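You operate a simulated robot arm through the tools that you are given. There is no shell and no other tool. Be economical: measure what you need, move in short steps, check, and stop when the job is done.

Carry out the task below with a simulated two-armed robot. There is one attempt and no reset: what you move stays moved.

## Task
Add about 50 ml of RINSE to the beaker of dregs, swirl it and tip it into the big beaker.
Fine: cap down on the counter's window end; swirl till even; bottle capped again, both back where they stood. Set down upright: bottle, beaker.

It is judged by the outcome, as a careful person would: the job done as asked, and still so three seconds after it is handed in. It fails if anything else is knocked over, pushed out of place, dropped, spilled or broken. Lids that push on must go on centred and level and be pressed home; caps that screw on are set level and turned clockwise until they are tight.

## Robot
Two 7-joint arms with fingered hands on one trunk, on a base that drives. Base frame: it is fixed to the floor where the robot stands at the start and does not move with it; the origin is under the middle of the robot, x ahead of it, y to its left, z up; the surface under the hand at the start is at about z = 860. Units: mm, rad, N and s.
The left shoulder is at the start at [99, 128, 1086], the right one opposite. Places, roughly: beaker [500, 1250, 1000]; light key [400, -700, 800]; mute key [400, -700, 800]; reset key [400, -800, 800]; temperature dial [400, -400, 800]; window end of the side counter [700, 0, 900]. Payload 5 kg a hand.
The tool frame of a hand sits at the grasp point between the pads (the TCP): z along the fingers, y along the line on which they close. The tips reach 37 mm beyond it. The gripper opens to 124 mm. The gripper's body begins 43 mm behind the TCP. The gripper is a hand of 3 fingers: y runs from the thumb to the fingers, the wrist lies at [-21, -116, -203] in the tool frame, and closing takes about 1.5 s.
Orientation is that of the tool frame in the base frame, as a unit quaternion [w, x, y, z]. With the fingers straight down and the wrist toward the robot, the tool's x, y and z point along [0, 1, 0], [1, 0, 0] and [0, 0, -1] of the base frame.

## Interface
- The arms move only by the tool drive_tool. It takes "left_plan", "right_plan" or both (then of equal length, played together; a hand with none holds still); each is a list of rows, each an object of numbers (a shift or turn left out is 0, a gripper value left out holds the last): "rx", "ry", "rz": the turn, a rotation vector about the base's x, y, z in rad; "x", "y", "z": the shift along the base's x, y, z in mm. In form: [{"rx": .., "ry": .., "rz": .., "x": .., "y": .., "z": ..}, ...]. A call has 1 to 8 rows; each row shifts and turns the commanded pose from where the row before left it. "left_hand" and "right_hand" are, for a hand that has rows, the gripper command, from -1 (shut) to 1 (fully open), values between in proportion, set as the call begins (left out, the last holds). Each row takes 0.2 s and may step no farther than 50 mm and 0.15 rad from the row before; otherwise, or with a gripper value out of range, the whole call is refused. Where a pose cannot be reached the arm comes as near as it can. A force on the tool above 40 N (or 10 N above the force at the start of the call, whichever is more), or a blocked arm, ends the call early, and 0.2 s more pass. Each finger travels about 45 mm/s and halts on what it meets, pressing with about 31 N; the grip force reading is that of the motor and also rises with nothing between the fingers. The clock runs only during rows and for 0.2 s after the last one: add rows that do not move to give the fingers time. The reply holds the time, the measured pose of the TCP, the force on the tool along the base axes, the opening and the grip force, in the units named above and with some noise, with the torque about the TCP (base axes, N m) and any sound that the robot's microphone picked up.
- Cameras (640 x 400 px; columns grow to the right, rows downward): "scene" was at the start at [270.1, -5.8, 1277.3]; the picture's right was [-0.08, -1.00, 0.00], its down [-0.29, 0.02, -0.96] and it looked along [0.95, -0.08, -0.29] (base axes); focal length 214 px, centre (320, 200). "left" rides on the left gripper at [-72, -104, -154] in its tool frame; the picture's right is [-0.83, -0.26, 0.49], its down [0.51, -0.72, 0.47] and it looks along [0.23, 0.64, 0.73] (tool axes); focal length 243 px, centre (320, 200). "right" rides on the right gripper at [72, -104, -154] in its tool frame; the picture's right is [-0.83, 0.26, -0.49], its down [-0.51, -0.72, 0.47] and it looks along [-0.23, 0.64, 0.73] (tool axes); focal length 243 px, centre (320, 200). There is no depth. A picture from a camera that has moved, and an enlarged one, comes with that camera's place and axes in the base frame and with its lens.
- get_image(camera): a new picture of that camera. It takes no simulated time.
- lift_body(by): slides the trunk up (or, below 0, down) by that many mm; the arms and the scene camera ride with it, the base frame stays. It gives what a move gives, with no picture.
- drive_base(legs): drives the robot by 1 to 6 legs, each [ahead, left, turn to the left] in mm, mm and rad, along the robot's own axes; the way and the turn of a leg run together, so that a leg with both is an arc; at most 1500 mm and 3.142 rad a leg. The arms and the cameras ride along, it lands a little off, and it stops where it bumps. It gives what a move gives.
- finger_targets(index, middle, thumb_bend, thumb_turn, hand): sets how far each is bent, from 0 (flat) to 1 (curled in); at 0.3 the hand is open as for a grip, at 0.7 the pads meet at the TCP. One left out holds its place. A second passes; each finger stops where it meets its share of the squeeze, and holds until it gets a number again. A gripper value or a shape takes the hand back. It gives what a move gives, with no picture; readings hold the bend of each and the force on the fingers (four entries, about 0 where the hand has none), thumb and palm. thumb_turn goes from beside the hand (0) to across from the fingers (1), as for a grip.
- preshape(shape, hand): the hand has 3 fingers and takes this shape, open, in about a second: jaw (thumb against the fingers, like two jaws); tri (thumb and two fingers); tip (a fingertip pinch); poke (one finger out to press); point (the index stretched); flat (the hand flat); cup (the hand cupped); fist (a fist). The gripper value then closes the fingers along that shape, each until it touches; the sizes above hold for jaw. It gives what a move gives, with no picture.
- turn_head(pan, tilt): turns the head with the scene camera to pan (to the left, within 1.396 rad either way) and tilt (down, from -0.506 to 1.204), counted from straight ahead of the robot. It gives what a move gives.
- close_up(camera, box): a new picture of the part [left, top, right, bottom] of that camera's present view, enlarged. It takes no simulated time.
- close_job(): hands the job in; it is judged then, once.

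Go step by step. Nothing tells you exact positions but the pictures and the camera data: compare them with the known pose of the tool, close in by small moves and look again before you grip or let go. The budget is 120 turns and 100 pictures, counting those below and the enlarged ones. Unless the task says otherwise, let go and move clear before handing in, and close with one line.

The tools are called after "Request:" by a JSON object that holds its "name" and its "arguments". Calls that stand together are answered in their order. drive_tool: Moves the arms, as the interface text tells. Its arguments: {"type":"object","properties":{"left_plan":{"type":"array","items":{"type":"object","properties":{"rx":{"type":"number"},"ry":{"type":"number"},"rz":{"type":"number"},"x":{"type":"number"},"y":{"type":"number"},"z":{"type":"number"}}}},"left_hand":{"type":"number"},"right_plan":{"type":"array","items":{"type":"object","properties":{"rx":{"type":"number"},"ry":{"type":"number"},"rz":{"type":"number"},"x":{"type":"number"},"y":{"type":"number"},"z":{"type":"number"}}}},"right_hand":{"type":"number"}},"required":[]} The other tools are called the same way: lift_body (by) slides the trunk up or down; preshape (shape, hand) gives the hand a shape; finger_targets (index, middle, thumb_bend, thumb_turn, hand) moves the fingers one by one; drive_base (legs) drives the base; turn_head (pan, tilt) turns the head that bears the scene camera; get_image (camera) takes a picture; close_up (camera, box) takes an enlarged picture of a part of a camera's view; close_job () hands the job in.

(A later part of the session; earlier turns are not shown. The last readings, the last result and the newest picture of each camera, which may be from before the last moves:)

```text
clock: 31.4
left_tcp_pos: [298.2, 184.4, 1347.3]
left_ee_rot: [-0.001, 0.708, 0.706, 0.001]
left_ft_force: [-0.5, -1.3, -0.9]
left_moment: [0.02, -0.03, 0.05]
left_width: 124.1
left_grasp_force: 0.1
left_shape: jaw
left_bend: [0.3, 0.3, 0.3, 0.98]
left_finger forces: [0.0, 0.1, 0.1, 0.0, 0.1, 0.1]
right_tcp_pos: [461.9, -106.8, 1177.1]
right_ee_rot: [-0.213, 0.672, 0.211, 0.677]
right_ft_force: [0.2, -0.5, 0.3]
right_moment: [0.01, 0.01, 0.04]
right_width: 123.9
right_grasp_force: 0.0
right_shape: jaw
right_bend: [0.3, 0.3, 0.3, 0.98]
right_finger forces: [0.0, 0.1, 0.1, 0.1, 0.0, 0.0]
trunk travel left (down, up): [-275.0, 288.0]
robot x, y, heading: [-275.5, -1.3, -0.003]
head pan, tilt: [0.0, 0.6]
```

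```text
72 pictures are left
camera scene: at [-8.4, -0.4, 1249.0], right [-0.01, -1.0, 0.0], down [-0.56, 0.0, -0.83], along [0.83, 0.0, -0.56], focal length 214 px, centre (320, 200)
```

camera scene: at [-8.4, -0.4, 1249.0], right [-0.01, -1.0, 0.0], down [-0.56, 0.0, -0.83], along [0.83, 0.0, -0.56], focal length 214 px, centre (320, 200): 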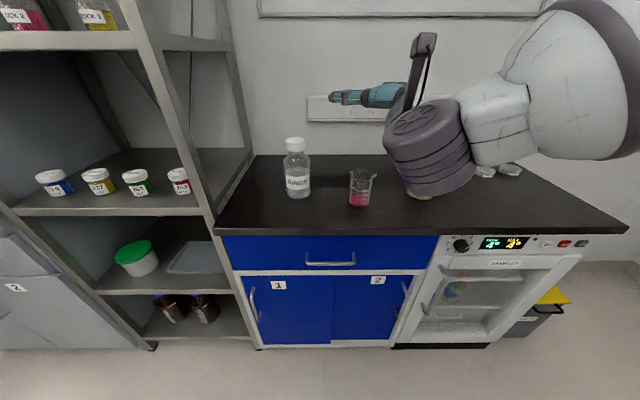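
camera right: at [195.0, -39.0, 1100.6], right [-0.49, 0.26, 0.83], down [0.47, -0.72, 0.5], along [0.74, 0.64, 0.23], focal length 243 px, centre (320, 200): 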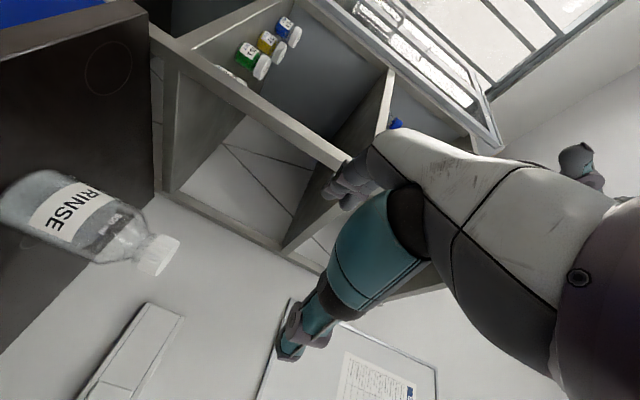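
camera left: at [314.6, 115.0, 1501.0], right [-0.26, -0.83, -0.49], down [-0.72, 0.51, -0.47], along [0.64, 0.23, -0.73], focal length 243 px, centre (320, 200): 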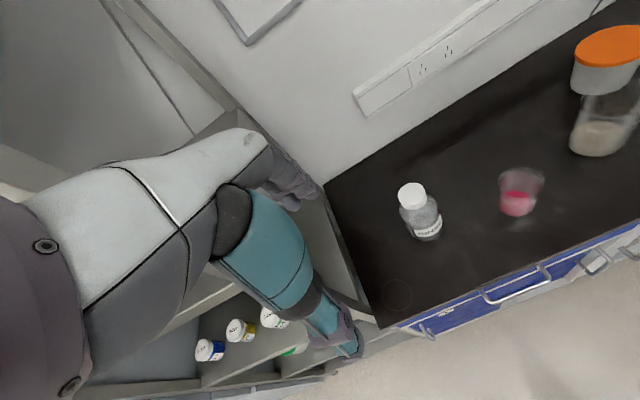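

The orientation is reached without limits. I move to the pre-grasp spot in front-right of the bottle and descend to z≈952.

Request:
{"name": "drive_tool", "arguments": {"right_plan": [{"x": 11, "y": 38}, {"x": 11, "y": 38}, {"x": 11, "y": 37}, {"z": -45}, {"z": -45}, {"z": -45}, {"z": -45}, {}]}}

Request:
{"name": "get_image", "arguments": {"camera": "scene"}}

Request:
{"name": "get_image", "arguments": {"camera": "right"}}

```text
clock: 33.2
left_tcp_pos: [298.3, 186.2, 1346.2]
left_ee_rot: [-0.001, 0.708, 0.706, 0.0]
left_ft_force: [0.0, 0.4, 0.3]
left_moment: [-0.02, -0.01, -0.01]
left_width: 123.8
left_grasp_force: 0.0
left_shape: jaw
left_bend: [0.3, 0.3, 0.3, 0.98]
left_finger forces: [0.0, 0.0, 0.1, 0.1, 0.0, 0.0]
right_tcp_pos: [462.4, -42.9, 1123.5]
right_ee_rot: [-0.213, 0.685, 0.205, 0.665]
right_ft_force: [-0.4, -0.7, 0.0]
right_moment: [0.02, 0.03, 0.03]
right_width: 124.0
right_grasp_force: 0.0
right_shape: jaw
right_bend: [0.3, 0.3, 0.3, 0.97]
right_finger forces: [0.1, 0.1, 0.0, 0.0, 0.0, 0.1]
right hand out of reach, approached as far as the arm can: row 3, 4, 5, 6, 7
trunk travel left (down, up): [-275.0, 288.0]
robot x, y, heading: [-274.0, 0.0, -0.006]
head pan, tilt: [0.0, 0.6]
```

```text
71 pictures are left
camera scene: at [-7.7, 0.8, 1248.9], right [-0.01, -1.0, 0.0], down [-0.57, 0.0, -0.82], along [0.82, 0.0, -0.57], focal length 214 px, centre (320, 200)
```

scene: 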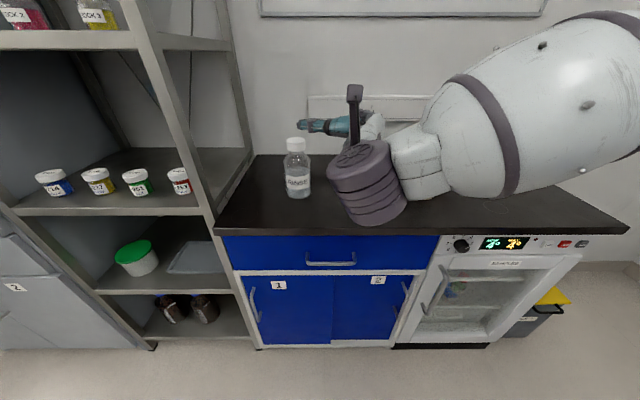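

```text
70 pictures are left
camera right: at [278.2, -43.3, 1203.2], right [-0.28, -0.49, -0.82], down [-0.04, 0.86, -0.5], along [0.96, -0.11, -0.26], focal length 243 px, centre (320, 200)
```

right: 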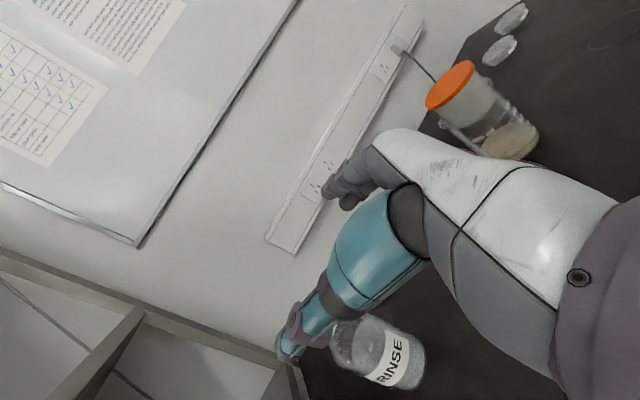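

It is limited because the wrist is close to the shoulder; turning the fingers 25° further left (60°) should suit the arm better. I do that while moving to the new pre-grasp point.

Request:
{"name": "drive_tool", "arguments": {"right_plan": [{"rz": 0.145, "x": 25, "y": -5}, {"rz": 0.145, "x": 25, "y": 5}, {"rz": 0.145, "x": 24, "y": 10}, {"z": -45}, {"z": -45}, {"z": -45}, {"z": -36}, {}]}}

Request:
{"name": "get_image", "arguments": {"camera": "scene"}}

Request:
{"name": "get_image", "arguments": {"camera": "right"}}

```text
clock: 35.0
left_tcp_pos: [298.1, 185.8, 1346.0]
left_ee_rot: [0.0, 0.708, 0.706, 0.0]
left_ft_force: [-0.2, 0.1, -0.6]
left_moment: [0.02, -0.01, 0.02]
left_width: 123.6
left_grasp_force: 0.1
left_shape: jaw
left_bend: [0.3, 0.3, 0.3, 0.98]
left_finger forces: [0.1, 0.1, 0.0, 0.0, 0.0, 0.0]
right_tcp_pos: [452.9, 10.8, 1140.8]
right_ee_rot: [-0.293, 0.676, 0.278, 0.616]
right_ft_force: [0.4, -0.2, -0.8]
right_moment: [0.01, 0.0, 0.05]
right_width: 123.9
right_grasp_force: 0.0
right_shape: jaw
right_bend: [0.3, 0.3, 0.3, 0.98]
right_finger forces: [0.1, 0.0, 0.0, 0.0, 0.0, 0.1]
right hand out of reach, approached as far as the arm can: row 1, 2, 3, 4, 5, 6, 7
trunk travel left (down, up): [-275.0, 288.0]
robot x, y, heading: [-273.0, 0.5, -0.008]
head pan, tilt: [0.0, 0.6]
```

```text
69 pictures are left
camera scene: at [-8.3, 0.7, 1249.0], right [-0.01, -1.0, 0.0], down [-0.56, 0.0, -0.83], along [0.83, 0.0, -0.56], focal length 214 px, centre (320, 200)
```

scene: 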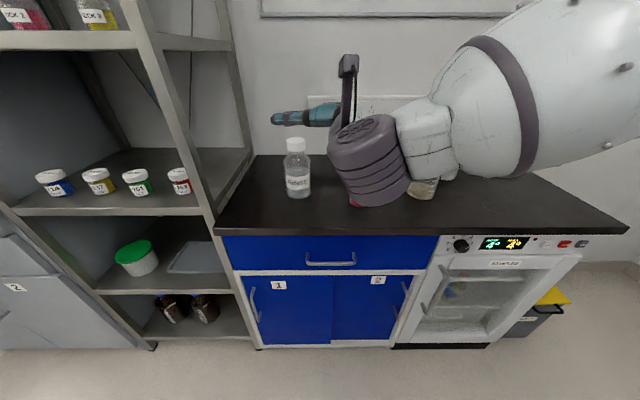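

```text
68 pictures are left
camera right: at [279.0, -31.5, 1229.5], right [-0.21, -0.55, -0.81], down [-0.26, 0.83, -0.5], along [0.94, 0.11, -0.32], focal length 243 px, centre (320, 200)
```

right: 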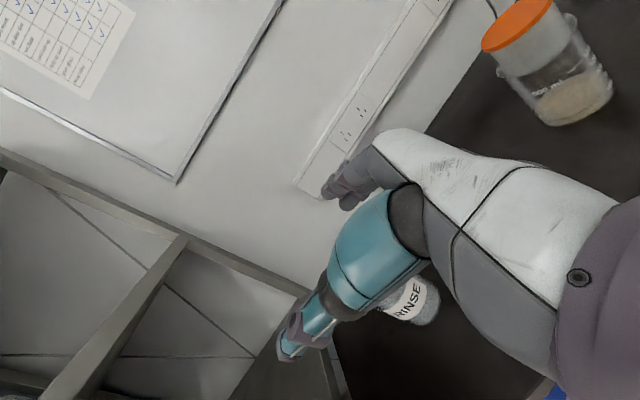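

The hand drifts along a limit; the wrist needs to be lower than the arm likes relative to the shoulder. I lower the trunk by 150 mm, which brings the arm to its normal working height.

Request:
{"name": "lift_body", "arguments": {"by": -150}}

Request:
{"name": "drive_tool", "arguments": {"right_plan": [{"x": 20, "y": -10}, {"x": 20, "y": -10}, {"x": 20, "y": -10}, {"x": 20, "y": -10}, {}]}}

```text
clock: 36.8
left_tcp_pos: [298.9, 185.7, 1195.6]
left_ee_rot: [0.001, 0.709, 0.706, 0.0]
left_ft_force: [-0.1, 0.9, 0.0]
left_moment: [0.0, 0.0, 0.0]
left_width: 123.8
left_grasp_force: 0.1
left_shape: jaw
left_bend: [0.3, 0.3, 0.3, 0.98]
left_finger forces: [0.1, 0.1, 0.0, 0.0, 0.1, 0.0]
right_tcp_pos: [450.6, 8.4, 991.4]
right_ee_rot: [-0.295, 0.673, 0.28, 0.618]
right_ft_force: [-0.5, 0.1, -0.5]
right_moment: [-0.01, -0.01, 0.01]
right_width: 123.9
right_grasp_force: 0.0
right_shape: jaw
right_bend: [0.3, 0.3, 0.3, 0.97]
right_finger forces: [0.1, 0.0, 0.0, 0.1, 0.0, 0.0]
trunk travel left (down, up): [-125.0, 438.0]
robot x, y, heading: [-273.2, -0.9, -0.005]
head pan, tilt: [0.0, 0.6]
```

```text
clock: 38.0
left_tcp_pos: [298.4, 186.4, 1196.0]
left_ee_rot: [0.0, 0.709, 0.706, 0.0]
left_ft_force: [-0.2, -0.4, 0.0]
left_moment: [0.0, -0.02, 0.01]
left_width: 123.7
left_grasp_force: 0.1
left_shape: jaw
left_bend: [0.3, 0.3, 0.3, 0.98]
left_finger forces: [0.1, 0.0, 0.0, 0.1, 0.0, 0.0]
right_tcp_pos: [492.4, -10.5, 991.4]
right_ee_rot: [-0.295, 0.675, 0.278, 0.617]
right_ft_force: [0.0, -0.4, -1.1]
right_moment: [-0.01, 0.01, 0.02]
right_width: 123.9
right_grasp_force: 0.2
right_shape: jaw
right_bend: [0.3, 0.3, 0.3, 0.97]
right_finger forces: [0.1, 0.0, 0.0, 0.0, 0.1, 0.0]
right hand out of reach, approached as far as the arm can: row 3, 4
trunk travel left (down, up): [-125.0, 438.0]
robot x, y, heading: [-275.2, -4.3, -0.006]
head pan, tilt: [0.0, 0.6]
```

Request:
{"name": "turn_head", "arguments": {"pan": -0.5, "tilt": 0.6}}

Request:
{"name": "get_image", "arguments": {"camera": "scene"}}

```text
clock: 38.9
left_tcp_pos: [299.3, 186.2, 1195.9]
left_ee_rot: [0.001, 0.708, 0.706, 0.001]
left_ft_force: [-0.5, -0.2, 0.2]
left_moment: [0.01, 0.03, 0.0]
left_width: 123.7
left_grasp_force: 0.0
left_shape: jaw
left_bend: [0.3, 0.3, 0.3, 0.98]
left_finger forces: [0.0, 0.1, 0.1, 0.0, 0.1, 0.0]
right_tcp_pos: [491.4, -11.8, 990.9]
right_ee_rot: [-0.294, 0.676, 0.278, 0.616]
right_ft_force: [0.2, 0.8, -0.2]
right_moment: [-0.01, 0.0, 0.02]
right_width: 124.2
right_grasp_force: 0.0
right_shape: jaw
right_bend: [0.3, 0.3, 0.3, 0.97]
right_finger forces: [0.1, 0.0, 0.1, 0.0, 0.0, 0.0]
trunk travel left (down, up): [-125.0, 438.0]
robot x, y, heading: [-274.0, -1.4, -0.004]
head pan, tilt: [-0.499, 0.6]
```

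```text
67 pictures are left
camera scene: at [35.1, -41.6, 1076.7], right [-0.48, -0.88, 0.0], down [-0.49, 0.27, -0.83], along [0.72, -0.4, -0.56], focal length 214 px, centre (320, 200)
```

scene: 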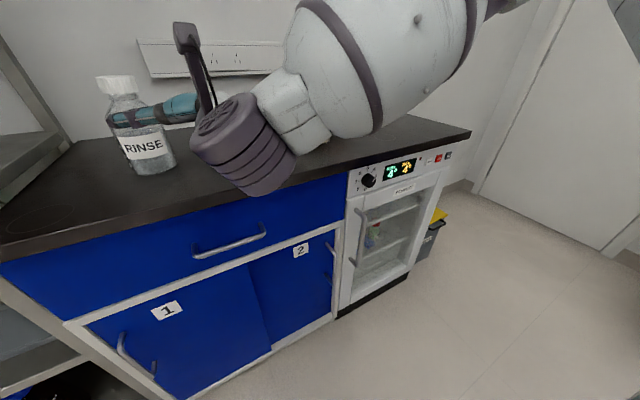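

The arm prefers level fingers only when the hand is above shoulder height, so I'll lower the trunk fully, raising the hand first by the same amount.

Request:
{"name": "drive_tool", "arguments": {"right_plan": [{"z": 45}, {"z": 45}, {"z": 40}]}}

Request:
{"name": "lift_body", "arguments": {"by": -120}}

Request:
{"name": "drive_tool", "arguments": {"right_plan": [{"x": 20, "y": -9}, {"x": 20, "y": -9}, {"z": -25}, {"z": -20}, {}]}}

```text
clock: 39.7
left_tcp_pos: [297.5, 186.6, 1196.9]
left_ee_rot: [0.001, 0.709, 0.705, 0.001]
left_ft_force: [0.1, -0.8, -0.2]
left_moment: [0.02, -0.02, -0.03]
left_width: 123.9
left_grasp_force: 0.1
left_shape: jaw
left_bend: [0.3, 0.3, 0.3, 0.98]
left_finger forces: [0.0, 0.0, 0.1, 0.0, 0.0, 0.1]
right_tcp_pos: [487.4, -11.1, 1121.6]
right_ee_rot: [-0.295, 0.672, 0.28, 0.619]
right_ft_force: [0.1, 0.9, 0.2]
right_moment: [0.05, 0.02, -0.04]
right_width: 123.8
right_grasp_force: 0.0
right_shape: jaw
right_bend: [0.3, 0.3, 0.3, 0.98]
right_finger forces: [0.0, 0.1, 0.1, 0.1, 0.1, 0.0]
trunk travel left (down, up): [-125.0, 438.0]
robot x, y, heading: [-274.0, 0.1, -0.005]
head pan, tilt: [-0.499, 0.6]
```

```text
clock: 41.2
left_tcp_pos: [297.8, 185.8, 1076.0]
left_ee_rot: [-0.001, 0.708, 0.706, 0.0]
left_ft_force: [0.1, 0.3, 0.3]
left_moment: [0.02, -0.01, 0.0]
left_width: 123.9
left_grasp_force: 0.1
left_shape: jaw
left_bend: [0.3, 0.3, 0.3, 0.98]
left_finger forces: [0.1, 0.0, 0.0, 0.0, 0.0, 0.1]
right_tcp_pos: [491.8, -9.9, 1001.2]
right_ee_rot: [-0.296, 0.672, 0.28, 0.619]
right_ft_force: [-0.3, 1.1, 0.1]
right_moment: [0.01, 0.02, 0.0]
right_width: 124.0
right_grasp_force: 0.1
right_shape: jaw
right_bend: [0.3, 0.3, 0.3, 0.98]
right_finger forces: [0.0, 0.1, 0.1, 0.1, 0.1, 0.0]
trunk travel left (down, up): [-5.0, 558.0]
robot x, y, heading: [-274.2, 0.6, -0.006]
head pan, tilt: [-0.499, 0.6]
```

```text
clock: 42.2
left_tcp_pos: [298.1, 185.7, 1075.9]
left_ee_rot: [0.0, 0.708, 0.706, 0.0]
left_ft_force: [-0.1, 0.3, -0.1]
left_moment: [0.01, 0.05, 0.0]
left_width: 123.8
left_grasp_force: 0.0
left_shape: jaw
left_bend: [0.3, 0.3, 0.3, 0.98]
left_finger forces: [0.1, 0.0, 0.0, 0.0, 0.1, 0.0]
right_tcp_pos: [531.0, -27.9, 977.3]
right_ee_rot: [-0.292, 0.664, 0.283, 0.627]
right_ft_force: [-2.4, -0.5, 20.0]
right_moment: [-1.52, -0.36, -0.24]
right_width: 123.9
right_grasp_force: 0.0
right_shape: jaw
right_bend: [0.3, 0.3, 0.3, 0.98]
right_finger forces: [0.1, 20.1, 0.0, 0.0, 0.0, 0.1]
trunk travel left (down, up): [-5.0, 558.0]
robot x, y, heading: [-274.8, -0.6, -0.007]
head pan, tilt: [-0.499, 0.6]
stopped in row 4 (right hand): the force on the tool passed its limit at 50 N (the readings are from after the stop); the commanded pose is now the measured one
```

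The middle finger has come down on the rim of the small beaker; I lift straight up at once and check it.

Request:
{"name": "drive_tool", "arguments": {"right_plan": [{"z": 15}, {"z": 40}, {"z": 40}]}}

Request:
{"name": "turn_head", "arguments": {"pan": 0.0, "tilt": 0.4}}

Request:
{"name": "get_image", "arguments": {"camera": "scene"}}

Request:
{"name": "get_image", "arguments": {"camera": "right"}}

```text
clock: 43.0
left_tcp_pos: [297.6, 186.0, 1076.1]
left_ee_rot: [0.0, 0.709, 0.705, 0.0]
left_ft_force: [0.0, 0.5, 0.0]
left_moment: [-0.01, 0.02, -0.01]
left_width: 123.8
left_grasp_force: 0.1
left_shape: jaw
left_bend: [0.3, 0.3, 0.3, 0.98]
left_finger forces: [0.1, 0.0, 0.0, 0.1, 0.0, 0.0]
right_tcp_pos: [530.2, -26.7, 1066.7]
right_ee_rot: [-0.293, 0.667, 0.282, 0.624]
right_ft_force: [-0.9, 0.2, -0.2]
right_moment: [-0.02, -0.02, -0.05]
right_width: 124.1
right_grasp_force: 0.1
right_shape: jaw
right_bend: [0.3, 0.3, 0.3, 0.98]
right_finger forces: [0.0, 0.1, 0.0, 0.0, 0.0, 0.0]
trunk travel left (down, up): [-5.0, 558.0]
robot x, y, heading: [-274.7, -2.7, -0.006]
head pan, tilt: [-0.499, 0.6]
```

```text
clock: 43.9
left_tcp_pos: [298.2, 185.7, 1076.4]
left_ee_rot: [0.0, 0.708, 0.706, 0.0]
left_ft_force: [0.5, 0.3, 0.1]
left_moment: [0.0, -0.01, 0.0]
left_width: 123.7
left_grasp_force: 0.1
left_shape: jaw
left_bend: [0.3, 0.3, 0.3, 0.98]
left_finger forces: [0.0, 0.0, 0.0, 0.0, 0.1, 0.0]
right_tcp_pos: [530.7, -26.4, 1067.0]
right_ee_rot: [-0.292, 0.667, 0.283, 0.625]
right_ft_force: [0.8, 0.3, -0.5]
right_moment: [-0.03, 0.0, 0.01]
right_width: 123.9
right_grasp_force: 0.1
right_shape: jaw
right_bend: [0.3, 0.3, 0.3, 0.98]
right_finger forces: [0.0, 0.1, 0.0, 0.0, 0.1, 0.1]
trunk travel left (down, up): [-5.0, 558.0]
robot x, y, heading: [-276.0, -2.7, -0.005]
head pan, tilt: [0.0, 0.4]
```

```text
66 pictures are left
camera scene: at [84.7, 0.3, 979.1], right [-0.01, -1.0, 0.0], down [-0.39, 0.0, -0.92], along [0.92, -0.01, -0.39], focal length 214 px, centre (320, 200)
```

scene: 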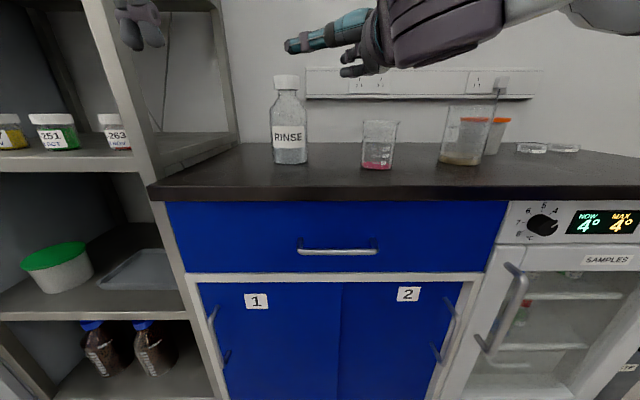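

```text
65 pictures are left
camera right: at [354.9, -70.3, 1150.4], right [-0.18, -0.55, -0.81], down [-0.25, 0.83, -0.5], along [0.95, 0.11, -0.29], focal length 243 px, centre (320, 200)
```

right: 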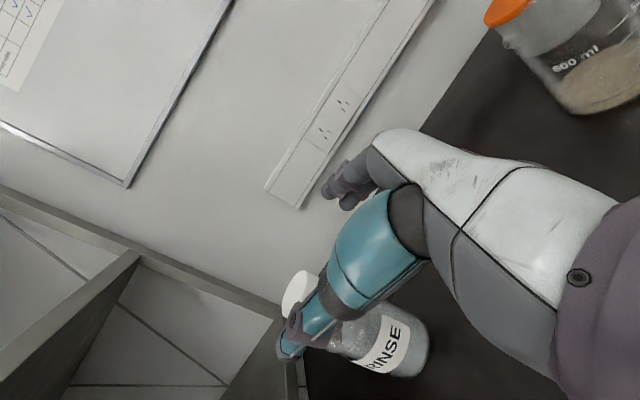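

The beaker stands upright and unmoved; the low view also shows the dregs are well under the 50 mark. I'll retreat to a pre-grasp with the fingers pointing more forward (30° left), clear of the beaker.

Request:
{"name": "drive_tool", "arguments": {"right_plan": [{"rz": -0.105, "x": -9, "y": 14}, {"rz": -0.105, "x": -9, "y": 14}, {"rz": -0.1, "x": -8, "y": 13}, {}]}}

Request:
{"name": "drive_tool", "arguments": {"right_plan": [{"z": -40}, {"z": -40}, {"z": -30}, {}]}}

Request:
{"name": "get_image", "arguments": {"camera": "scene"}}

```text
clock: 44.9
left_tcp_pos: [298.0, 185.5, 1075.7]
left_ee_rot: [0.0, 0.708, 0.706, 0.0]
left_ft_force: [-0.2, -0.3, 0.6]
left_moment: [-0.07, -0.02, -0.01]
left_width: 123.8
left_grasp_force: 0.1
left_shape: jaw
left_bend: [0.3, 0.3, 0.3, 0.98]
left_finger forces: [0.0, 0.0, 0.1, 0.0, 0.0, 0.0]
right_tcp_pos: [501.3, -15.6, 1079.7]
right_ee_rot: [-0.192, 0.702, 0.176, 0.663]
right_ft_force: [-1.1, 1.1, -0.4]
right_moment: [-0.02, 0.02, -0.01]
right_width: 124.0
right_grasp_force: 0.1
right_shape: jaw
right_bend: [0.3, 0.3, 0.3, 0.98]
right_finger forces: [0.0, 0.0, 0.1, 0.1, 0.1, 0.0]
right hand out of reach, approached as far as the arm can: row 3
trunk travel left (down, up): [-5.0, 558.0]
robot x, y, heading: [-274.0, 1.1, -0.001]
head pan, tilt: [0.0, 0.4]
```

```text
clock: 45.9
left_tcp_pos: [297.3, 186.0, 1075.3]
left_ee_rot: [0.0, 0.709, 0.705, 0.0]
left_ft_force: [0.1, -0.2, -0.3]
left_moment: [0.0, -0.02, 0.02]
left_width: 124.1
left_grasp_force: 0.1
left_shape: jaw
left_bend: [0.3, 0.3, 0.3, 0.98]
left_finger forces: [0.0, 0.1, 0.0, 0.0, 0.0, 0.1]
right_tcp_pos: [502.5, -17.8, 967.5]
right_ee_rot: [-0.193, 0.701, 0.176, 0.663]
right_ft_force: [0.5, 0.9, -0.5]
right_moment: [-0.01, -0.01, -0.02]
right_width: 123.7
right_grasp_force: 0.0
right_shape: jaw
right_bend: [0.3, 0.3, 0.3, 0.97]
right_finger forces: [0.0, 0.0, 0.1, 0.1, 0.0, 0.0]
trunk travel left (down, up): [-5.0, 558.0]
robot x, y, heading: [-270.5, -0.5, -0.003]
head pan, tilt: [0.0, 0.4]
```

```text
64 pictures are left
camera scene: at [84.5, 0.4, 979.2], right [-0.01, -1.0, 0.0], down [-0.39, 0.0, -0.92], along [0.92, 0.0, -0.39], focal length 214 px, centre (320, 200)
```

scene: 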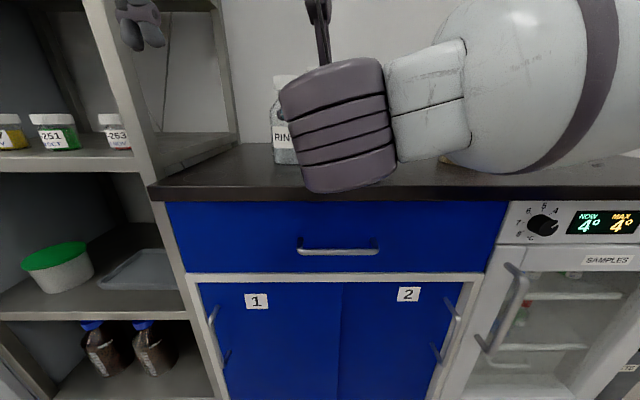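

I'm close to the small beaker on the right side; I'll move left/forward in small steps toward the bottle's axis line while slightly higher.

Request:
{"name": "drive_tool", "arguments": {"right_plan": [{"z": 30}, {"x": 5, "y": 15}, {"x": 10, "y": 15}, {}]}}

```text
clock: 46.9
left_tcp_pos: [299.8, 186.4, 1075.5]
left_ee_rot: [-0.001, 0.708, 0.706, -0.001]
left_ft_force: [-0.2, -0.5, -0.1]
left_moment: [0.0, 0.03, 0.02]
left_width: 123.6
left_grasp_force: 0.1
left_shape: jaw
left_bend: [0.3, 0.3, 0.3, 0.98]
left_finger forces: [0.0, 0.0, 0.1, 0.0, 0.0, 0.0]
right_tcp_pos: [509.9, -3.1, 996.9]
right_ee_rot: [-0.192, 0.703, 0.176, 0.662]
right_ft_force: [-0.7, -0.6, 0.0]
right_moment: [0.01, -0.02, -0.02]
right_width: 123.8
right_grasp_force: 0.0
right_shape: jaw
right_bend: [0.3, 0.3, 0.3, 0.98]
right_finger forces: [0.1, 0.0, 0.0, 0.0, 0.0, 0.0]
right hand out of reach, approached as far as the arm can: row 3
trunk travel left (down, up): [-5.0, 558.0]
robot x, y, heading: [-277.0, -1.0, -0.007]
head pan, tilt: [0.0, 0.4]
```

The right-hand hold is too constrained here. Better plan: the left hand holds the bottle from its free left side (fingers forward-right), and the right hand works the cap from above. I reorient both hands.

Request:
{"name": "drive_tool", "arguments": {"right_plan": [{"z": 20, "x": -10}, {"z": 20, "x": -15, "rx": -0.1087, "ry": 0.0627, "rz": 0.0627, "y": -10}, {"z": 20, "x": -15, "rx": -0.1087, "ry": 0.0627, "rz": 0.0627, "y": -20}, {"z": 20, "x": -10, "rx": -0.1087, "ry": 0.0627, "rz": 0.0627, "y": -25}, {"z": 15, "rx": -0.1087, "ry": 0.0627, "rz": 0.0627, "y": -25}, {"z": 15, "rx": -0.1087, "ry": 0.0627, "rz": 0.0627, "y": -25}, {"z": 15, "rx": -0.1087, "ry": 0.0627, "rz": 0.0627, "y": -25}], "left_plan": [{}, {"rx": -0.1392, "ry": -0.0373, "rz": 0.0373, "x": 14}, {"rx": -0.1392, "ry": -0.0373, "rz": 0.0373, "x": 14}, {"rx": -0.1392, "ry": -0.0373, "rz": 0.0373, "x": 14}, {"rx": -0.1392, "ry": -0.0373, "rz": 0.0373, "x": 14}, {"rx": -0.1392, "ry": -0.0373, "rz": 0.0373, "x": 14}, {"rx": -0.1392, "ry": -0.0373, "rz": 0.0373, "x": 14}]}}

Request:
{"name": "drive_tool", "arguments": {"right_plan": [{"z": 15, "rx": -0.1087, "ry": 0.0627, "rz": 0.0627, "y": -25}, {"z": 15, "rx": -0.1087, "ry": 0.0627, "rz": 0.0627, "y": -25}, {"z": 15, "rx": -0.1087, "ry": 0.0627, "rz": 0.0627, "y": -25}, {"rx": -0.1087, "ry": 0.0627, "rz": 0.0627, "y": -15}, {"rx": -0.1087, "ry": 0.0627, "rz": 0.0627}, {"rx": -0.1087, "ry": 0.0627, "rz": 0.0627}, {"rx": -0.1087, "ry": 0.0627, "rz": 0.0627}, {}], "left_plan": [{"rx": -0.1392, "ry": -0.0373, "rz": 0.0373, "x": 14}, {"rx": -0.1392, "ry": -0.0373, "rz": 0.0373, "x": 14}, {"rx": -0.1392, "ry": -0.0373, "rz": 0.0373, "x": 14}, {"rx": -0.1392, "ry": -0.0373, "rz": 0.0373, "x": 14}, {"rx": -0.1392, "ry": -0.0373, "rz": 0.0373}, {}, {}, {}]}}

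Request:
{"name": "get_image", "arguments": {"camera": "scene"}}

```text
clock: 48.5
left_tcp_pos: [382.8, 186.4, 1075.7]
left_ee_rot: [0.364, 0.562, 0.712, -0.209]
left_ft_force: [0.1, -0.8, -0.5]
left_moment: [0.01, -0.02, 0.0]
left_width: 123.7
left_grasp_force: 0.0
left_shape: jaw
left_bend: [0.3, 0.3, 0.3, 0.98]
left_finger forces: [0.0, 0.1, 0.1, 0.0, 0.0, 0.0]
right_tcp_pos: [458.4, -133.1, 1124.1]
right_ee_rot: [-0.107, 0.79, 0.464, 0.387]
right_ft_force: [0.4, -0.1, 0.5]
right_moment: [0.01, 0.0, -0.01]
right_width: 123.9
right_grasp_force: 0.0
right_shape: jaw
right_bend: [0.3, 0.3, 0.3, 0.98]
right_finger forces: [0.0, 0.1, 0.0, 0.0, 0.0, 0.1]
trunk travel left (down, up): [-5.0, 558.0]
robot x, y, heading: [-274.0, 1.7, -0.003]
head pan, tilt: [0.0, 0.4]
```

```text
clock: 50.3
left_tcp_pos: [437.2, 186.3, 1075.9]
left_ee_rot: [0.613, 0.355, 0.611, -0.352]
left_ft_force: [-0.3, 0.8, -0.6]
left_moment: [-0.02, 0.01, 0.01]
left_width: 123.9
left_grasp_force: 0.0
left_shape: jaw
left_bend: [0.3, 0.3, 0.3, 0.98]
left_finger forces: [0.0, 0.1, 0.0, 0.0, 0.1, 0.1]
right_tcp_pos: [457.2, -224.3, 1167.6]
right_ee_rot: [0.016, 0.719, 0.694, -0.019]
right_ft_force: [0.5, 0.3, 0.9]
right_moment: [0.02, 0.02, 0.04]
right_width: 123.8
right_grasp_force: 0.1
right_shape: jaw
right_bend: [0.3, 0.3, 0.3, 0.98]
right_finger forces: [0.0, 0.0, 0.0, 0.0, 0.0, 0.0]
trunk travel left (down, up): [-5.0, 558.0]
robot x, y, heading: [-274.6, -1.1, -0.003]
head pan, tilt: [0.0, 0.4]
```

```text
63 pictures are left
camera scene: at [84.5, -0.2, 979.3], right [-0.01, -1.0, 0.0], down [-0.39, 0.0, -0.92], along [0.92, 0.0, -0.39], focal length 214 px, centre (320, 200)
```

scene: 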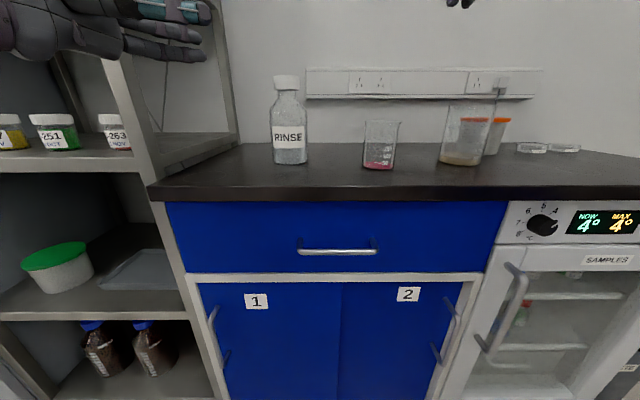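

Both hands are reoriented. The shelf post is near the left hand's route, so I use a 45° approach instead, then drive the base forward about 104 mm.

Request:
{"name": "drive_tool", "arguments": {"left_plan": [{"rz": 0.13, "y": -21, "x": -11}, {"rz": 0.13, "y": -21, "x": -11}, {}]}}

Request:
{"name": "drive_base", "arguments": {"legs": [[104, 0, 0]]}}

Request:
{"name": "get_image", "arguments": {"camera": "scene"}}

Request:
{"name": "get_image", "arguments": {"camera": "left"}}

```text
clock: 51.1
left_tcp_pos: [417.6, 147.0, 1073.1]
left_ee_rot: [0.654, 0.271, 0.653, -0.27]
left_ft_force: [0.6, 0.8, -0.8]
left_moment: [0.01, -0.02, -0.08]
left_width: 123.8
left_grasp_force: 0.1
left_shape: jaw
left_bend: [0.3, 0.3, 0.3, 0.98]
left_finger forces: [0.1, 0.1, 0.0, 0.0, 0.0, 0.0]
right_tcp_pos: [460.2, -221.6, 1166.7]
right_ee_rot: [0.017, 0.72, 0.693, -0.019]
right_ft_force: [0.7, 0.8, 0.1]
right_moment: [-0.04, 0.05, 0.0]
right_width: 124.0
right_grasp_force: 0.0
right_shape: jaw
right_bend: [0.3, 0.3, 0.3, 0.98]
right_finger forces: [0.0, 0.0, 0.0, 0.0, 0.0, 0.0]
trunk travel left (down, up): [-5.0, 558.0]
robot x, y, heading: [-270.7, -1.0, -0.004]
head pan, tilt: [0.0, 0.4]
```

```text
clock: 52.3
left_tcp_pos: [520.2, 141.7, 1075.2]
left_ee_rot: [0.653, 0.273, 0.653, -0.27]
left_ft_force: [0.2, -0.7, -0.1]
left_moment: [0.02, -0.01, 0.05]
left_width: 123.8
left_grasp_force: 0.1
left_shape: jaw
left_bend: [0.3, 0.3, 0.3, 0.98]
left_finger forces: [0.0, 0.0, 0.0, 0.0, 0.0, 0.0]
right_tcp_pos: [561.2, -226.8, 1168.4]
right_ee_rot: [0.016, 0.721, 0.693, -0.018]
right_ft_force: [0.7, -0.1, 0.0]
right_moment: [0.0, 0.03, 0.0]
right_width: 123.9
right_grasp_force: 0.2
right_shape: jaw
right_bend: [0.3, 0.3, 0.3, 0.98]
right_finger forces: [0.2, 0.0, 0.1, 0.0, 0.1, 0.0]
trunk travel left (down, up): [-5.0, 558.0]
robot x, y, heading: [-169.2, -0.3, -0.006]
head pan, tilt: [0.0, 0.4]
```

```text
62 pictures are left
camera scene: at [188.9, -1.2, 979.1], right [-0.01, -1.0, 0.0], down [-0.39, 0.0, -0.92], along [0.92, -0.01, -0.39], focal length 214 px, centre (320, 200)
```

scene: 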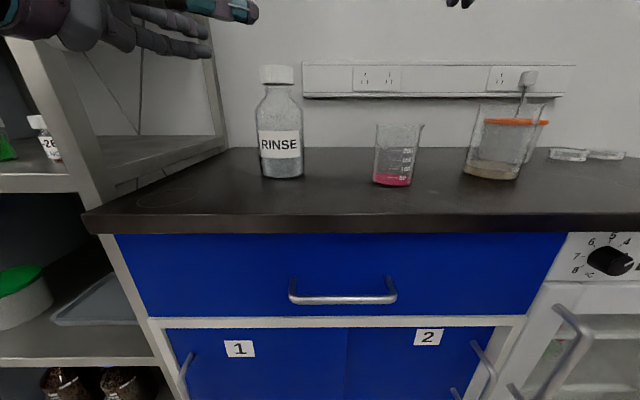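

```text
61 pictures are left
camera left: at [337.9, 178.5, 1148.7], right [0.16, -0.54, 0.83], down [-0.18, -0.84, -0.51], along [0.97, -0.07, -0.23], focal length 243 px, centre (320, 200)
```

left: 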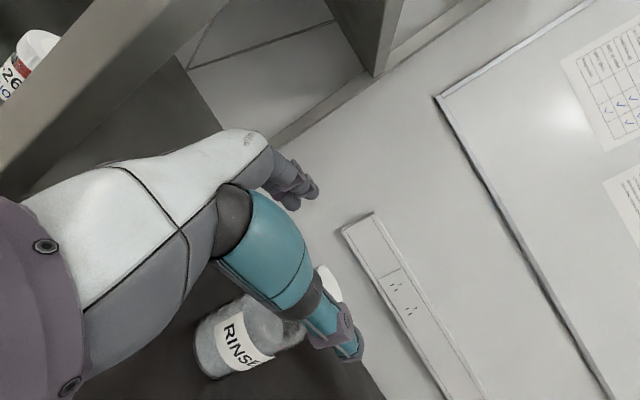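

The left hand is at its pre-grasp, clear of everything. I lower it to z≈950 and check.

Request:
{"name": "drive_tool", "arguments": {"left_plan": [{"z": -42}, {"z": -42}, {"z": -42}, {}]}}

Request:
{"name": "get_image", "arguments": {"camera": "scene"}}

Request:
{"name": "get_image", "arguments": {"camera": "left"}}

```text
clock: 53.3
left_tcp_pos: [557.6, 142.4, 970.2]
left_ee_rot: [0.653, 0.274, 0.652, -0.271]
left_ft_force: [-0.8, -0.2, 0.7]
left_moment: [-0.01, 0.03, 0.04]
left_width: 124.0
left_grasp_force: 0.1
left_shape: jaw
left_bend: [0.3, 0.3, 0.3, 0.98]
left_finger forces: [0.0, 0.1, 0.0, 0.0, 0.1, 0.0]
left hand out of reach, approached as far as the arm can: row 1, 2, 3
right_tcp_pos: [560.3, -226.7, 1168.4]
right_ee_rot: [0.017, 0.721, 0.692, -0.018]
right_ft_force: [0.3, -0.4, 0.9]
right_moment: [0.0, -0.02, 0.0]
right_width: 123.9
right_grasp_force: 0.0
right_shape: jaw
right_bend: [0.3, 0.3, 0.3, 0.98]
right_finger forces: [0.0, 0.1, 0.1, 0.1, 0.0, 0.1]
trunk travel left (down, up): [-5.0, 558.0]
robot x, y, heading: [-171.5, -1.4, -0.004]
head pan, tilt: [0.0, 0.4]
```

```text
60 pictures are left
camera scene: at [188.2, -1.4, 979.3], right [-0.01, -1.0, 0.0], down [-0.39, 0.0, -0.92], along [0.92, -0.01, -0.39], focal length 214 px, centre (320, 200)
```

scene: 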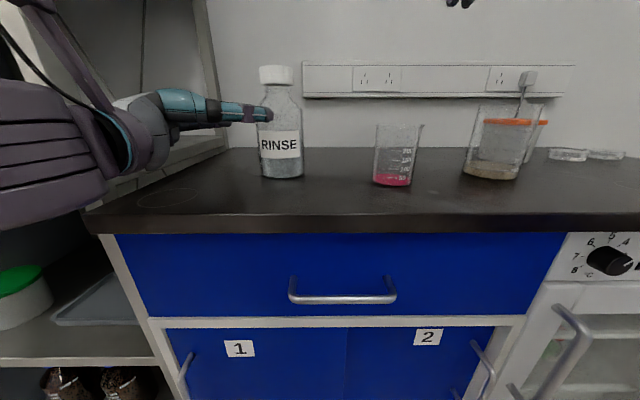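

```text
59 pictures are left
camera left: at [374.7, 178.1, 1044.0], right [0.16, -0.54, 0.83], down [-0.18, -0.84, -0.51], along [0.97, -0.07, -0.23], focal length 243 px, centre (320, 200)
```

left: 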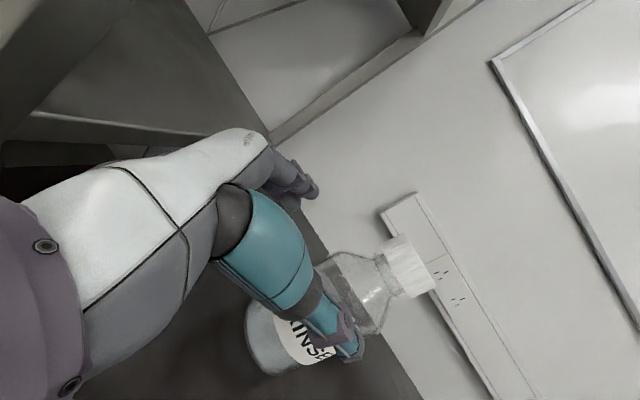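

The left hand is beside the bottle but slid forward slightly; the thumb is close to the bottle, so I step away first and come around.

Request:
{"name": "drive_tool", "arguments": {"left_plan": [{"x": -14, "y": -14}, {"y": -28, "z": -8}, {}]}}

Request:
{"name": "close_up", "arguments": {"camera": "scene", "box": [180, 40, 340, 200]}}

```text
clock: 54.1
left_tcp_pos: [555.3, 97.1, 967.6]
left_ee_rot: [0.655, 0.272, 0.652, -0.27]
left_ft_force: [-0.8, 0.3, 0.3]
left_moment: [0.01, 0.05, -0.05]
left_width: 123.8
left_grasp_force: 0.0
left_shape: jaw
left_bend: [0.3, 0.3, 0.3, 0.98]
left_finger forces: [0.0, 0.0, 0.1, 0.0, 0.0, 0.0]
left hand out of reach, approached as far as the arm can: row 1
right_tcp_pos: [561.0, -224.7, 1168.3]
right_ee_rot: [0.017, 0.72, 0.693, -0.016]
right_ft_force: [-0.9, 0.0, 0.7]
right_moment: [0.01, -0.02, 0.01]
right_width: 124.0
right_grasp_force: 0.1
right_shape: jaw
right_bend: [0.3, 0.3, 0.3, 0.98]
right_finger forces: [0.1, 0.0, 0.0, 0.0, 0.0, 0.0]
trunk travel left (down, up): [-5.0, 558.0]
robot x, y, heading: [-166.5, -3.8, -0.008]
head pan, tilt: [0.0, 0.4]
```

```text
2.50 times, centred on (260, 120) of scene
camera zoom: at [188.1, -0.5, 979.4], right [-0.01, -1.0, 0.0], down [-0.39, 0.0, -0.92], along [0.92, -0.01, -0.39], focal length 536 px, centre (470, 400)
```

zoom: 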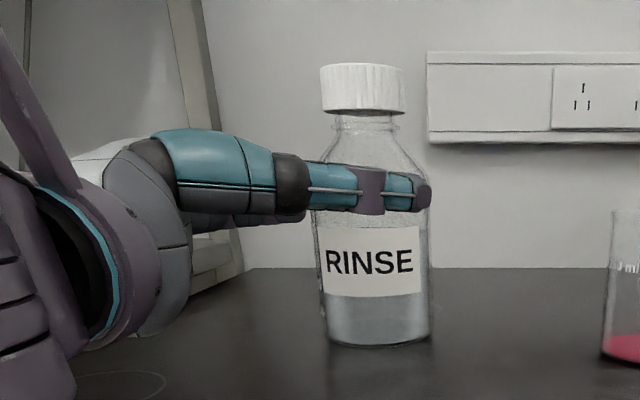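

The bottle's straight body ends near z≈951, so I need to grip at about z 930; I dip the fingers by 0.2 rad to keep the hand clear of the counter, while moving around the bottle.

Request:
{"name": "drive_tool", "arguments": {"left_plan": [{"rx": 0.1, "ry": 0.1, "z": -10, "y": -8}, {"rx": 0.045, "ry": 0.045, "z": -15, "y": -8}, {"z": -10, "x": 6, "y": -6}, {}]}}

Request:
{"name": "close_up", "arguments": {"camera": "scene", "box": [180, 40, 340, 200]}}

Request:
{"name": "get_image", "arguments": {"camera": "left"}}

```text
clock: 55.1
left_tcp_pos: [561.2, 77.6, 929.8]
left_ee_rot: [0.583, 0.298, 0.716, -0.242]
left_ft_force: [0.0, -0.1, -0.7]
left_moment: [0.0, 0.01, 0.0]
left_width: 123.9
left_grasp_force: 0.0
left_shape: jaw
left_bend: [0.3, 0.3, 0.3, 0.98]
left_finger forces: [0.2, 0.1, 0.1, 0.1, 0.0, 0.0]
right_tcp_pos: [562.4, -227.3, 1169.2]
right_ee_rot: [0.016, 0.721, 0.692, -0.018]
right_ft_force: [-0.4, -0.1, -0.1]
right_moment: [0.0, 0.04, 0.02]
right_width: 123.9
right_grasp_force: 0.0
right_shape: jaw
right_bend: [0.3, 0.3, 0.3, 0.98]
right_finger forces: [0.1, 0.1, 0.0, 0.0, 0.0, 0.0]
trunk travel left (down, up): [-5.0, 558.0]
robot x, y, heading: [-170.6, -2.7, -0.009]
head pan, tilt: [0.0, 0.4]
```

```text
2.50 times, centred on (260, 120) of scene
camera zoom: at [188.6, -1.0, 979.2], right [-0.01, -1.0, 0.0], down [-0.39, 0.0, -0.92], along [0.92, -0.01, -0.39], focal length 536 px, centre (470, 400)
```

zoom: 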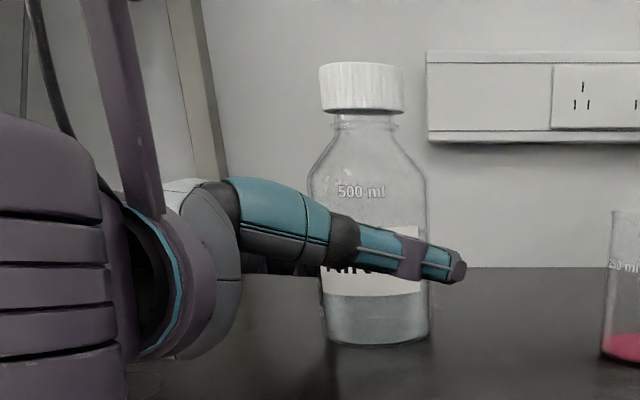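

```text
56 pictures are left
camera left: at [391.2, 101.4, 1032.7], right [0.27, -0.65, 0.71], down [-0.26, -0.76, -0.59], along [0.93, -0.02, -0.37], focal length 243 px, centre (320, 200)
```

left: 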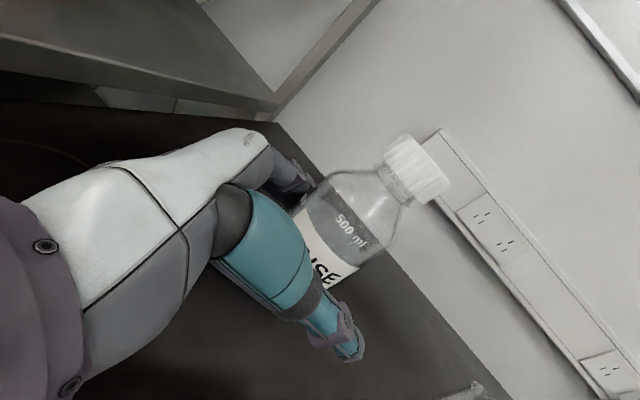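

The bottle is between thumb and fingers. I centre the hand on it (about +28, −8 mm) and close gently.

Request:
{"name": "drive_tool", "arguments": {"left_plan": [{"x": 14, "y": -4}, {"x": 13, "y": -4}, {}]}}

Request:
{"name": "get_image", "arguments": {"camera": "left"}}

```text
clock: 55.9
left_tcp_pos: [587.1, 70.1, 929.4]
left_ee_rot: [0.583, 0.299, 0.716, -0.242]
left_ft_force: [1.0, -1.0, -0.7]
left_moment: [0.02, -0.02, -0.02]
left_width: 124.0
left_grasp_force: 0.1
left_shape: jaw
left_bend: [0.3, 0.3, 0.3, 0.98]
left_finger forces: [0.0, 0.0, 0.1, 0.0, 0.0, 0.1]
right_tcp_pos: [561.0, -227.0, 1168.8]
right_ee_rot: [0.016, 0.721, 0.693, -0.018]
right_ft_force: [-0.5, 0.0, -0.7]
right_moment: [0.01, 0.0, -0.01]
right_width: 124.0
right_grasp_force: 0.1
right_shape: jaw
right_bend: [0.3, 0.3, 0.3, 0.98]
right_finger forces: [0.0, 0.0, 0.0, 0.0, 0.0, 0.1]
trunk travel left (down, up): [-5.0, 558.0]
robot x, y, heading: [-168.3, -4.0, -0.009]
head pan, tilt: [0.0, 0.4]
```

```text
55 pictures are left
camera left: at [417.9, 93.4, 1033.5], right [0.27, -0.65, 0.71], down [-0.26, -0.76, -0.59], along [0.93, -0.02, -0.37], focal length 243 px, centre (320, 200)
```

left: 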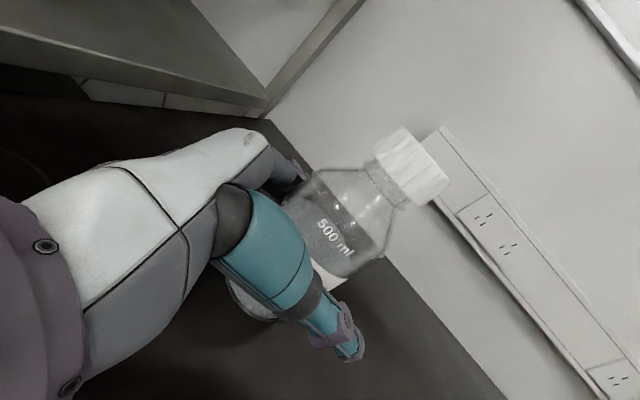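

Request:
{"name": "drive_tool", "arguments": {"left_plan": [{}, {}, {}, {}, {}], "left_hand": -1}}

Request:
{"name": "close_up", "arguments": {"camera": "scene", "box": [180, 40, 340, 200]}}

```text
clock: 57.1
left_tcp_pos: [587.9, 69.1, 929.5]
left_ee_rot: [0.583, 0.3, 0.715, -0.242]
left_ft_force: [-0.1, 0.0, -0.6]
left_moment: [-0.03, 0.01, 0.01]
left_width: 73.6
left_grasp_force: 30.9
left_shape: jaw
left_bend: [0.27, 0.37, 0.69, 1.0]
left_finger forces: [19.7, 9.8, 0.1, 0.0, 27.9, 0.0]
right_tcp_pos: [561.3, -226.3, 1167.9]
right_ee_rot: [0.017, 0.72, 0.693, -0.018]
right_ft_force: [-0.3, -0.4, 1.2]
right_moment: [-0.02, -0.05, -0.02]
right_width: 124.0
right_grasp_force: 0.0
right_shape: jaw
right_bend: [0.3, 0.3, 0.3, 0.98]
right_finger forces: [0.0, 0.0, 0.0, 0.0, 0.0, 0.0]
trunk travel left (down, up): [-5.0, 558.0]
robot x, y, heading: [-169.7, 1.8, -0.001]
head pan, tilt: [0.0, 0.4]
```

```text
2.50 times, centred on (260, 120) of scene
camera zoom: at [188.8, -1.2, 979.1], right [-0.01, -1.0, 0.0], down [-0.39, 0.0, -0.92], along [0.92, -0.01, -0.39], focal length 536 px, centre (470, 400)
```

zoom: 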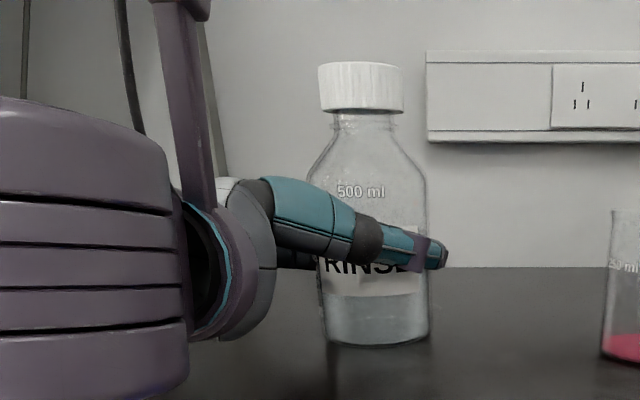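

The bottle is held (28 N) and hasn't moved. Now the right hand, fingers down, goes above the cap, pre-turned clockwise so it can unscrew over a long arc.

Request:
{"name": "drive_tool", "arguments": {"right_plan": [{"x": 6, "y": 49, "rx": 0.049}, {"x": 6, "y": 49, "rz": -0.14}, {"x": 6, "y": 49, "rz": -0.14}, {"x": 6, "y": 49, "rz": -0.14}, {"x": 6, "y": 49, "rz": -0.14}, {"x": 4, "y": 48, "rz": -0.14}, {"rz": -0.14}, {}]}}

Request:
{"name": "get_image", "arguments": {"camera": "scene"}}

Request:
{"name": "get_image", "arguments": {"camera": "right"}}

```text
clock: 58.9
left_tcp_pos: [586.3, 69.2, 930.8]
left_ee_rot: [0.583, 0.299, 0.716, -0.242]
left_ft_force: [-1.2, -0.1, -0.7]
left_moment: [-0.03, 0.11, -0.01]
left_width: 73.6
left_grasp_force: 30.6
left_shape: jaw
left_bend: [0.27, 0.37, 0.69, 1.0]
left_finger forces: [19.9, 10.2, 0.0, 0.0, 30.4, 0.0]
right_tcp_pos: [507.6, -138.1, 1075.6]
right_ee_rot: [-0.003, 0.941, 0.339, 0.002]
right_ft_force: [-0.1, 0.6, -0.3]
right_moment: [-0.02, -0.01, -0.02]
right_width: 124.0
right_grasp_force: 0.0
right_shape: jaw
right_bend: [0.3, 0.3, 0.3, 0.98]
right_finger forces: [0.0, 0.0, 0.0, 0.0, 0.1, 0.0]
right hand out of reach, approached as far as the arm can: row 3, 4, 5, 6, 7
trunk travel left (down, up): [-5.0, 558.0]
robot x, y, heading: [-171.4, -1.0, -0.01]
head pan, tilt: [0.0, 0.4]
```

```text
53 pictures are left
camera scene: at [188.7, -1.1, 979.2], right [-0.01, -1.0, 0.0], down [-0.39, 0.0, -0.92], along [0.92, -0.01, -0.39], focal length 214 px, centre (320, 200)
```

scene: 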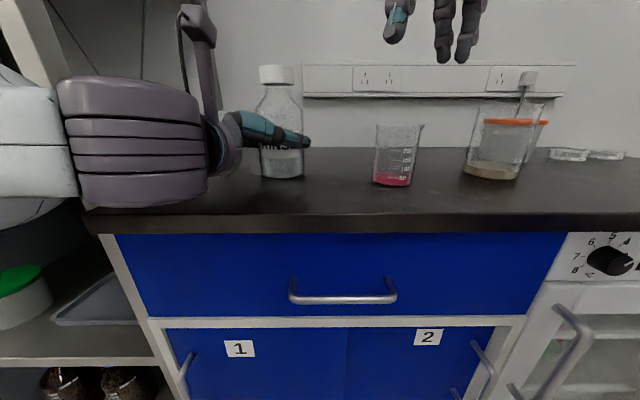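

```text
52 pictures are left
camera right: at [496.1, -12.1, 1229.6], right [-0.47, -0.73, 0.49], down [-0.85, 0.23, -0.47], along [0.23, -0.64, -0.74], focal length 243 px, centre (320, 200)
```

right: 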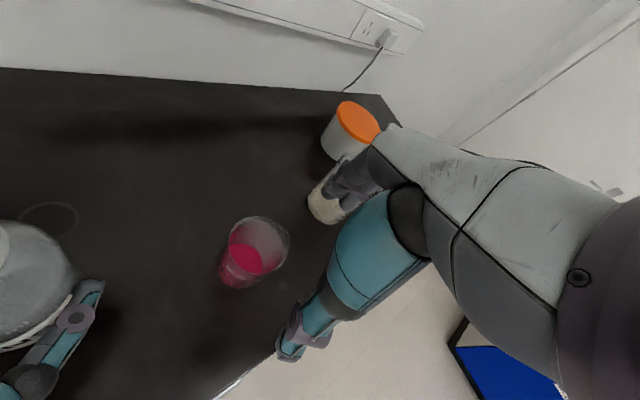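

Turning the wrist that way costs reach. I turn back the other way (wrist toward the right), raising and moving over the cap.

Request:
{"name": "drive_tool", "arguments": {"right_plan": [{"z": 40}, {"z": 20, "rz": 0.148, "x": 10}, {"rz": 0.148, "x": 10}, {"rz": 0.148, "x": 10}, {"rz": 0.148, "x": 10}, {"rz": 0.148, "x": 10, "y": 15}, {"rz": 0.148, "x": 10, "y": 20}, {"rz": 0.148, "x": 10, "y": 20}]}}

Request:
{"name": "drive_tool", "arguments": {"right_plan": [{"x": 6, "y": 40, "rz": 0.1}, {"x": 6, "y": 40, "rz": 0.1}, {"x": 6, "y": 40, "rz": 0.1}, {"y": 30, "rz": 0.1}, {}]}}

```text
clock: 60.7
left_tcp_pos: [588.5, 68.7, 930.5]
left_ee_rot: [0.584, 0.299, 0.715, -0.241]
left_ft_force: [0.3, 0.3, 0.4]
left_moment: [-0.06, 0.02, 0.0]
left_width: 73.4
left_grasp_force: 31.5
left_shape: jaw
left_bend: [0.27, 0.37, 0.7, 1.0]
left_finger forces: [20.3, 10.3, 0.1, 0.0, 29.7, 0.1]
right_tcp_pos: [573.1, -96.2, 1129.7]
right_ee_rot: [-0.001, 0.648, 0.761, -0.002]
right_ft_force: [0.3, 0.7, -0.4]
right_moment: [0.03, 0.0, -0.01]
right_width: 123.9
right_grasp_force: 0.0
right_shape: jaw
right_bend: [0.3, 0.3, 0.3, 0.98]
right_finger forces: [0.0, 0.1, 0.0, 0.1, 0.0, 0.0]
right hand out of reach, approached as far as the arm can: row 1
trunk travel left (down, up): [-5.0, 558.0]
robot x, y, heading: [-170.7, 0.3, -0.008]
head pan, tilt: [0.0, 0.4]
```

```text
clock: 61.9
left_tcp_pos: [588.8, 69.3, 931.2]
left_ee_rot: [0.584, 0.298, 0.715, -0.242]
left_ft_force: [-1.1, 0.4, -0.5]
left_moment: [0.0, 0.07, 0.01]
left_width: 73.2
left_grasp_force: 31.4
left_shape: jaw
left_bend: [0.27, 0.37, 0.69, 1.0]
left_finger forces: [20.0, 10.2, 0.0, 0.0, 30.4, 0.0]
right_tcp_pos: [607.6, -78.0, 1150.4]
right_ee_rot: [0.0, 0.521, 0.854, 0.0]
right_ft_force: [-0.2, -0.2, 0.5]
right_moment: [0.01, 0.03, -0.01]
right_width: 123.9
right_grasp_force: 0.0
right_shape: jaw
right_bend: [0.3, 0.3, 0.3, 0.97]
right_finger forces: [0.1, 0.0, 0.0, 0.0, 0.1, 0.1]
right hand out of reach, approached as far as the arm can: row 2, 3, 4
trunk travel left (down, up): [-5.0, 558.0]
robot x, y, heading: [-169.7, -2.9, -0.005]
head pan, tilt: [0.0, 0.4]
```

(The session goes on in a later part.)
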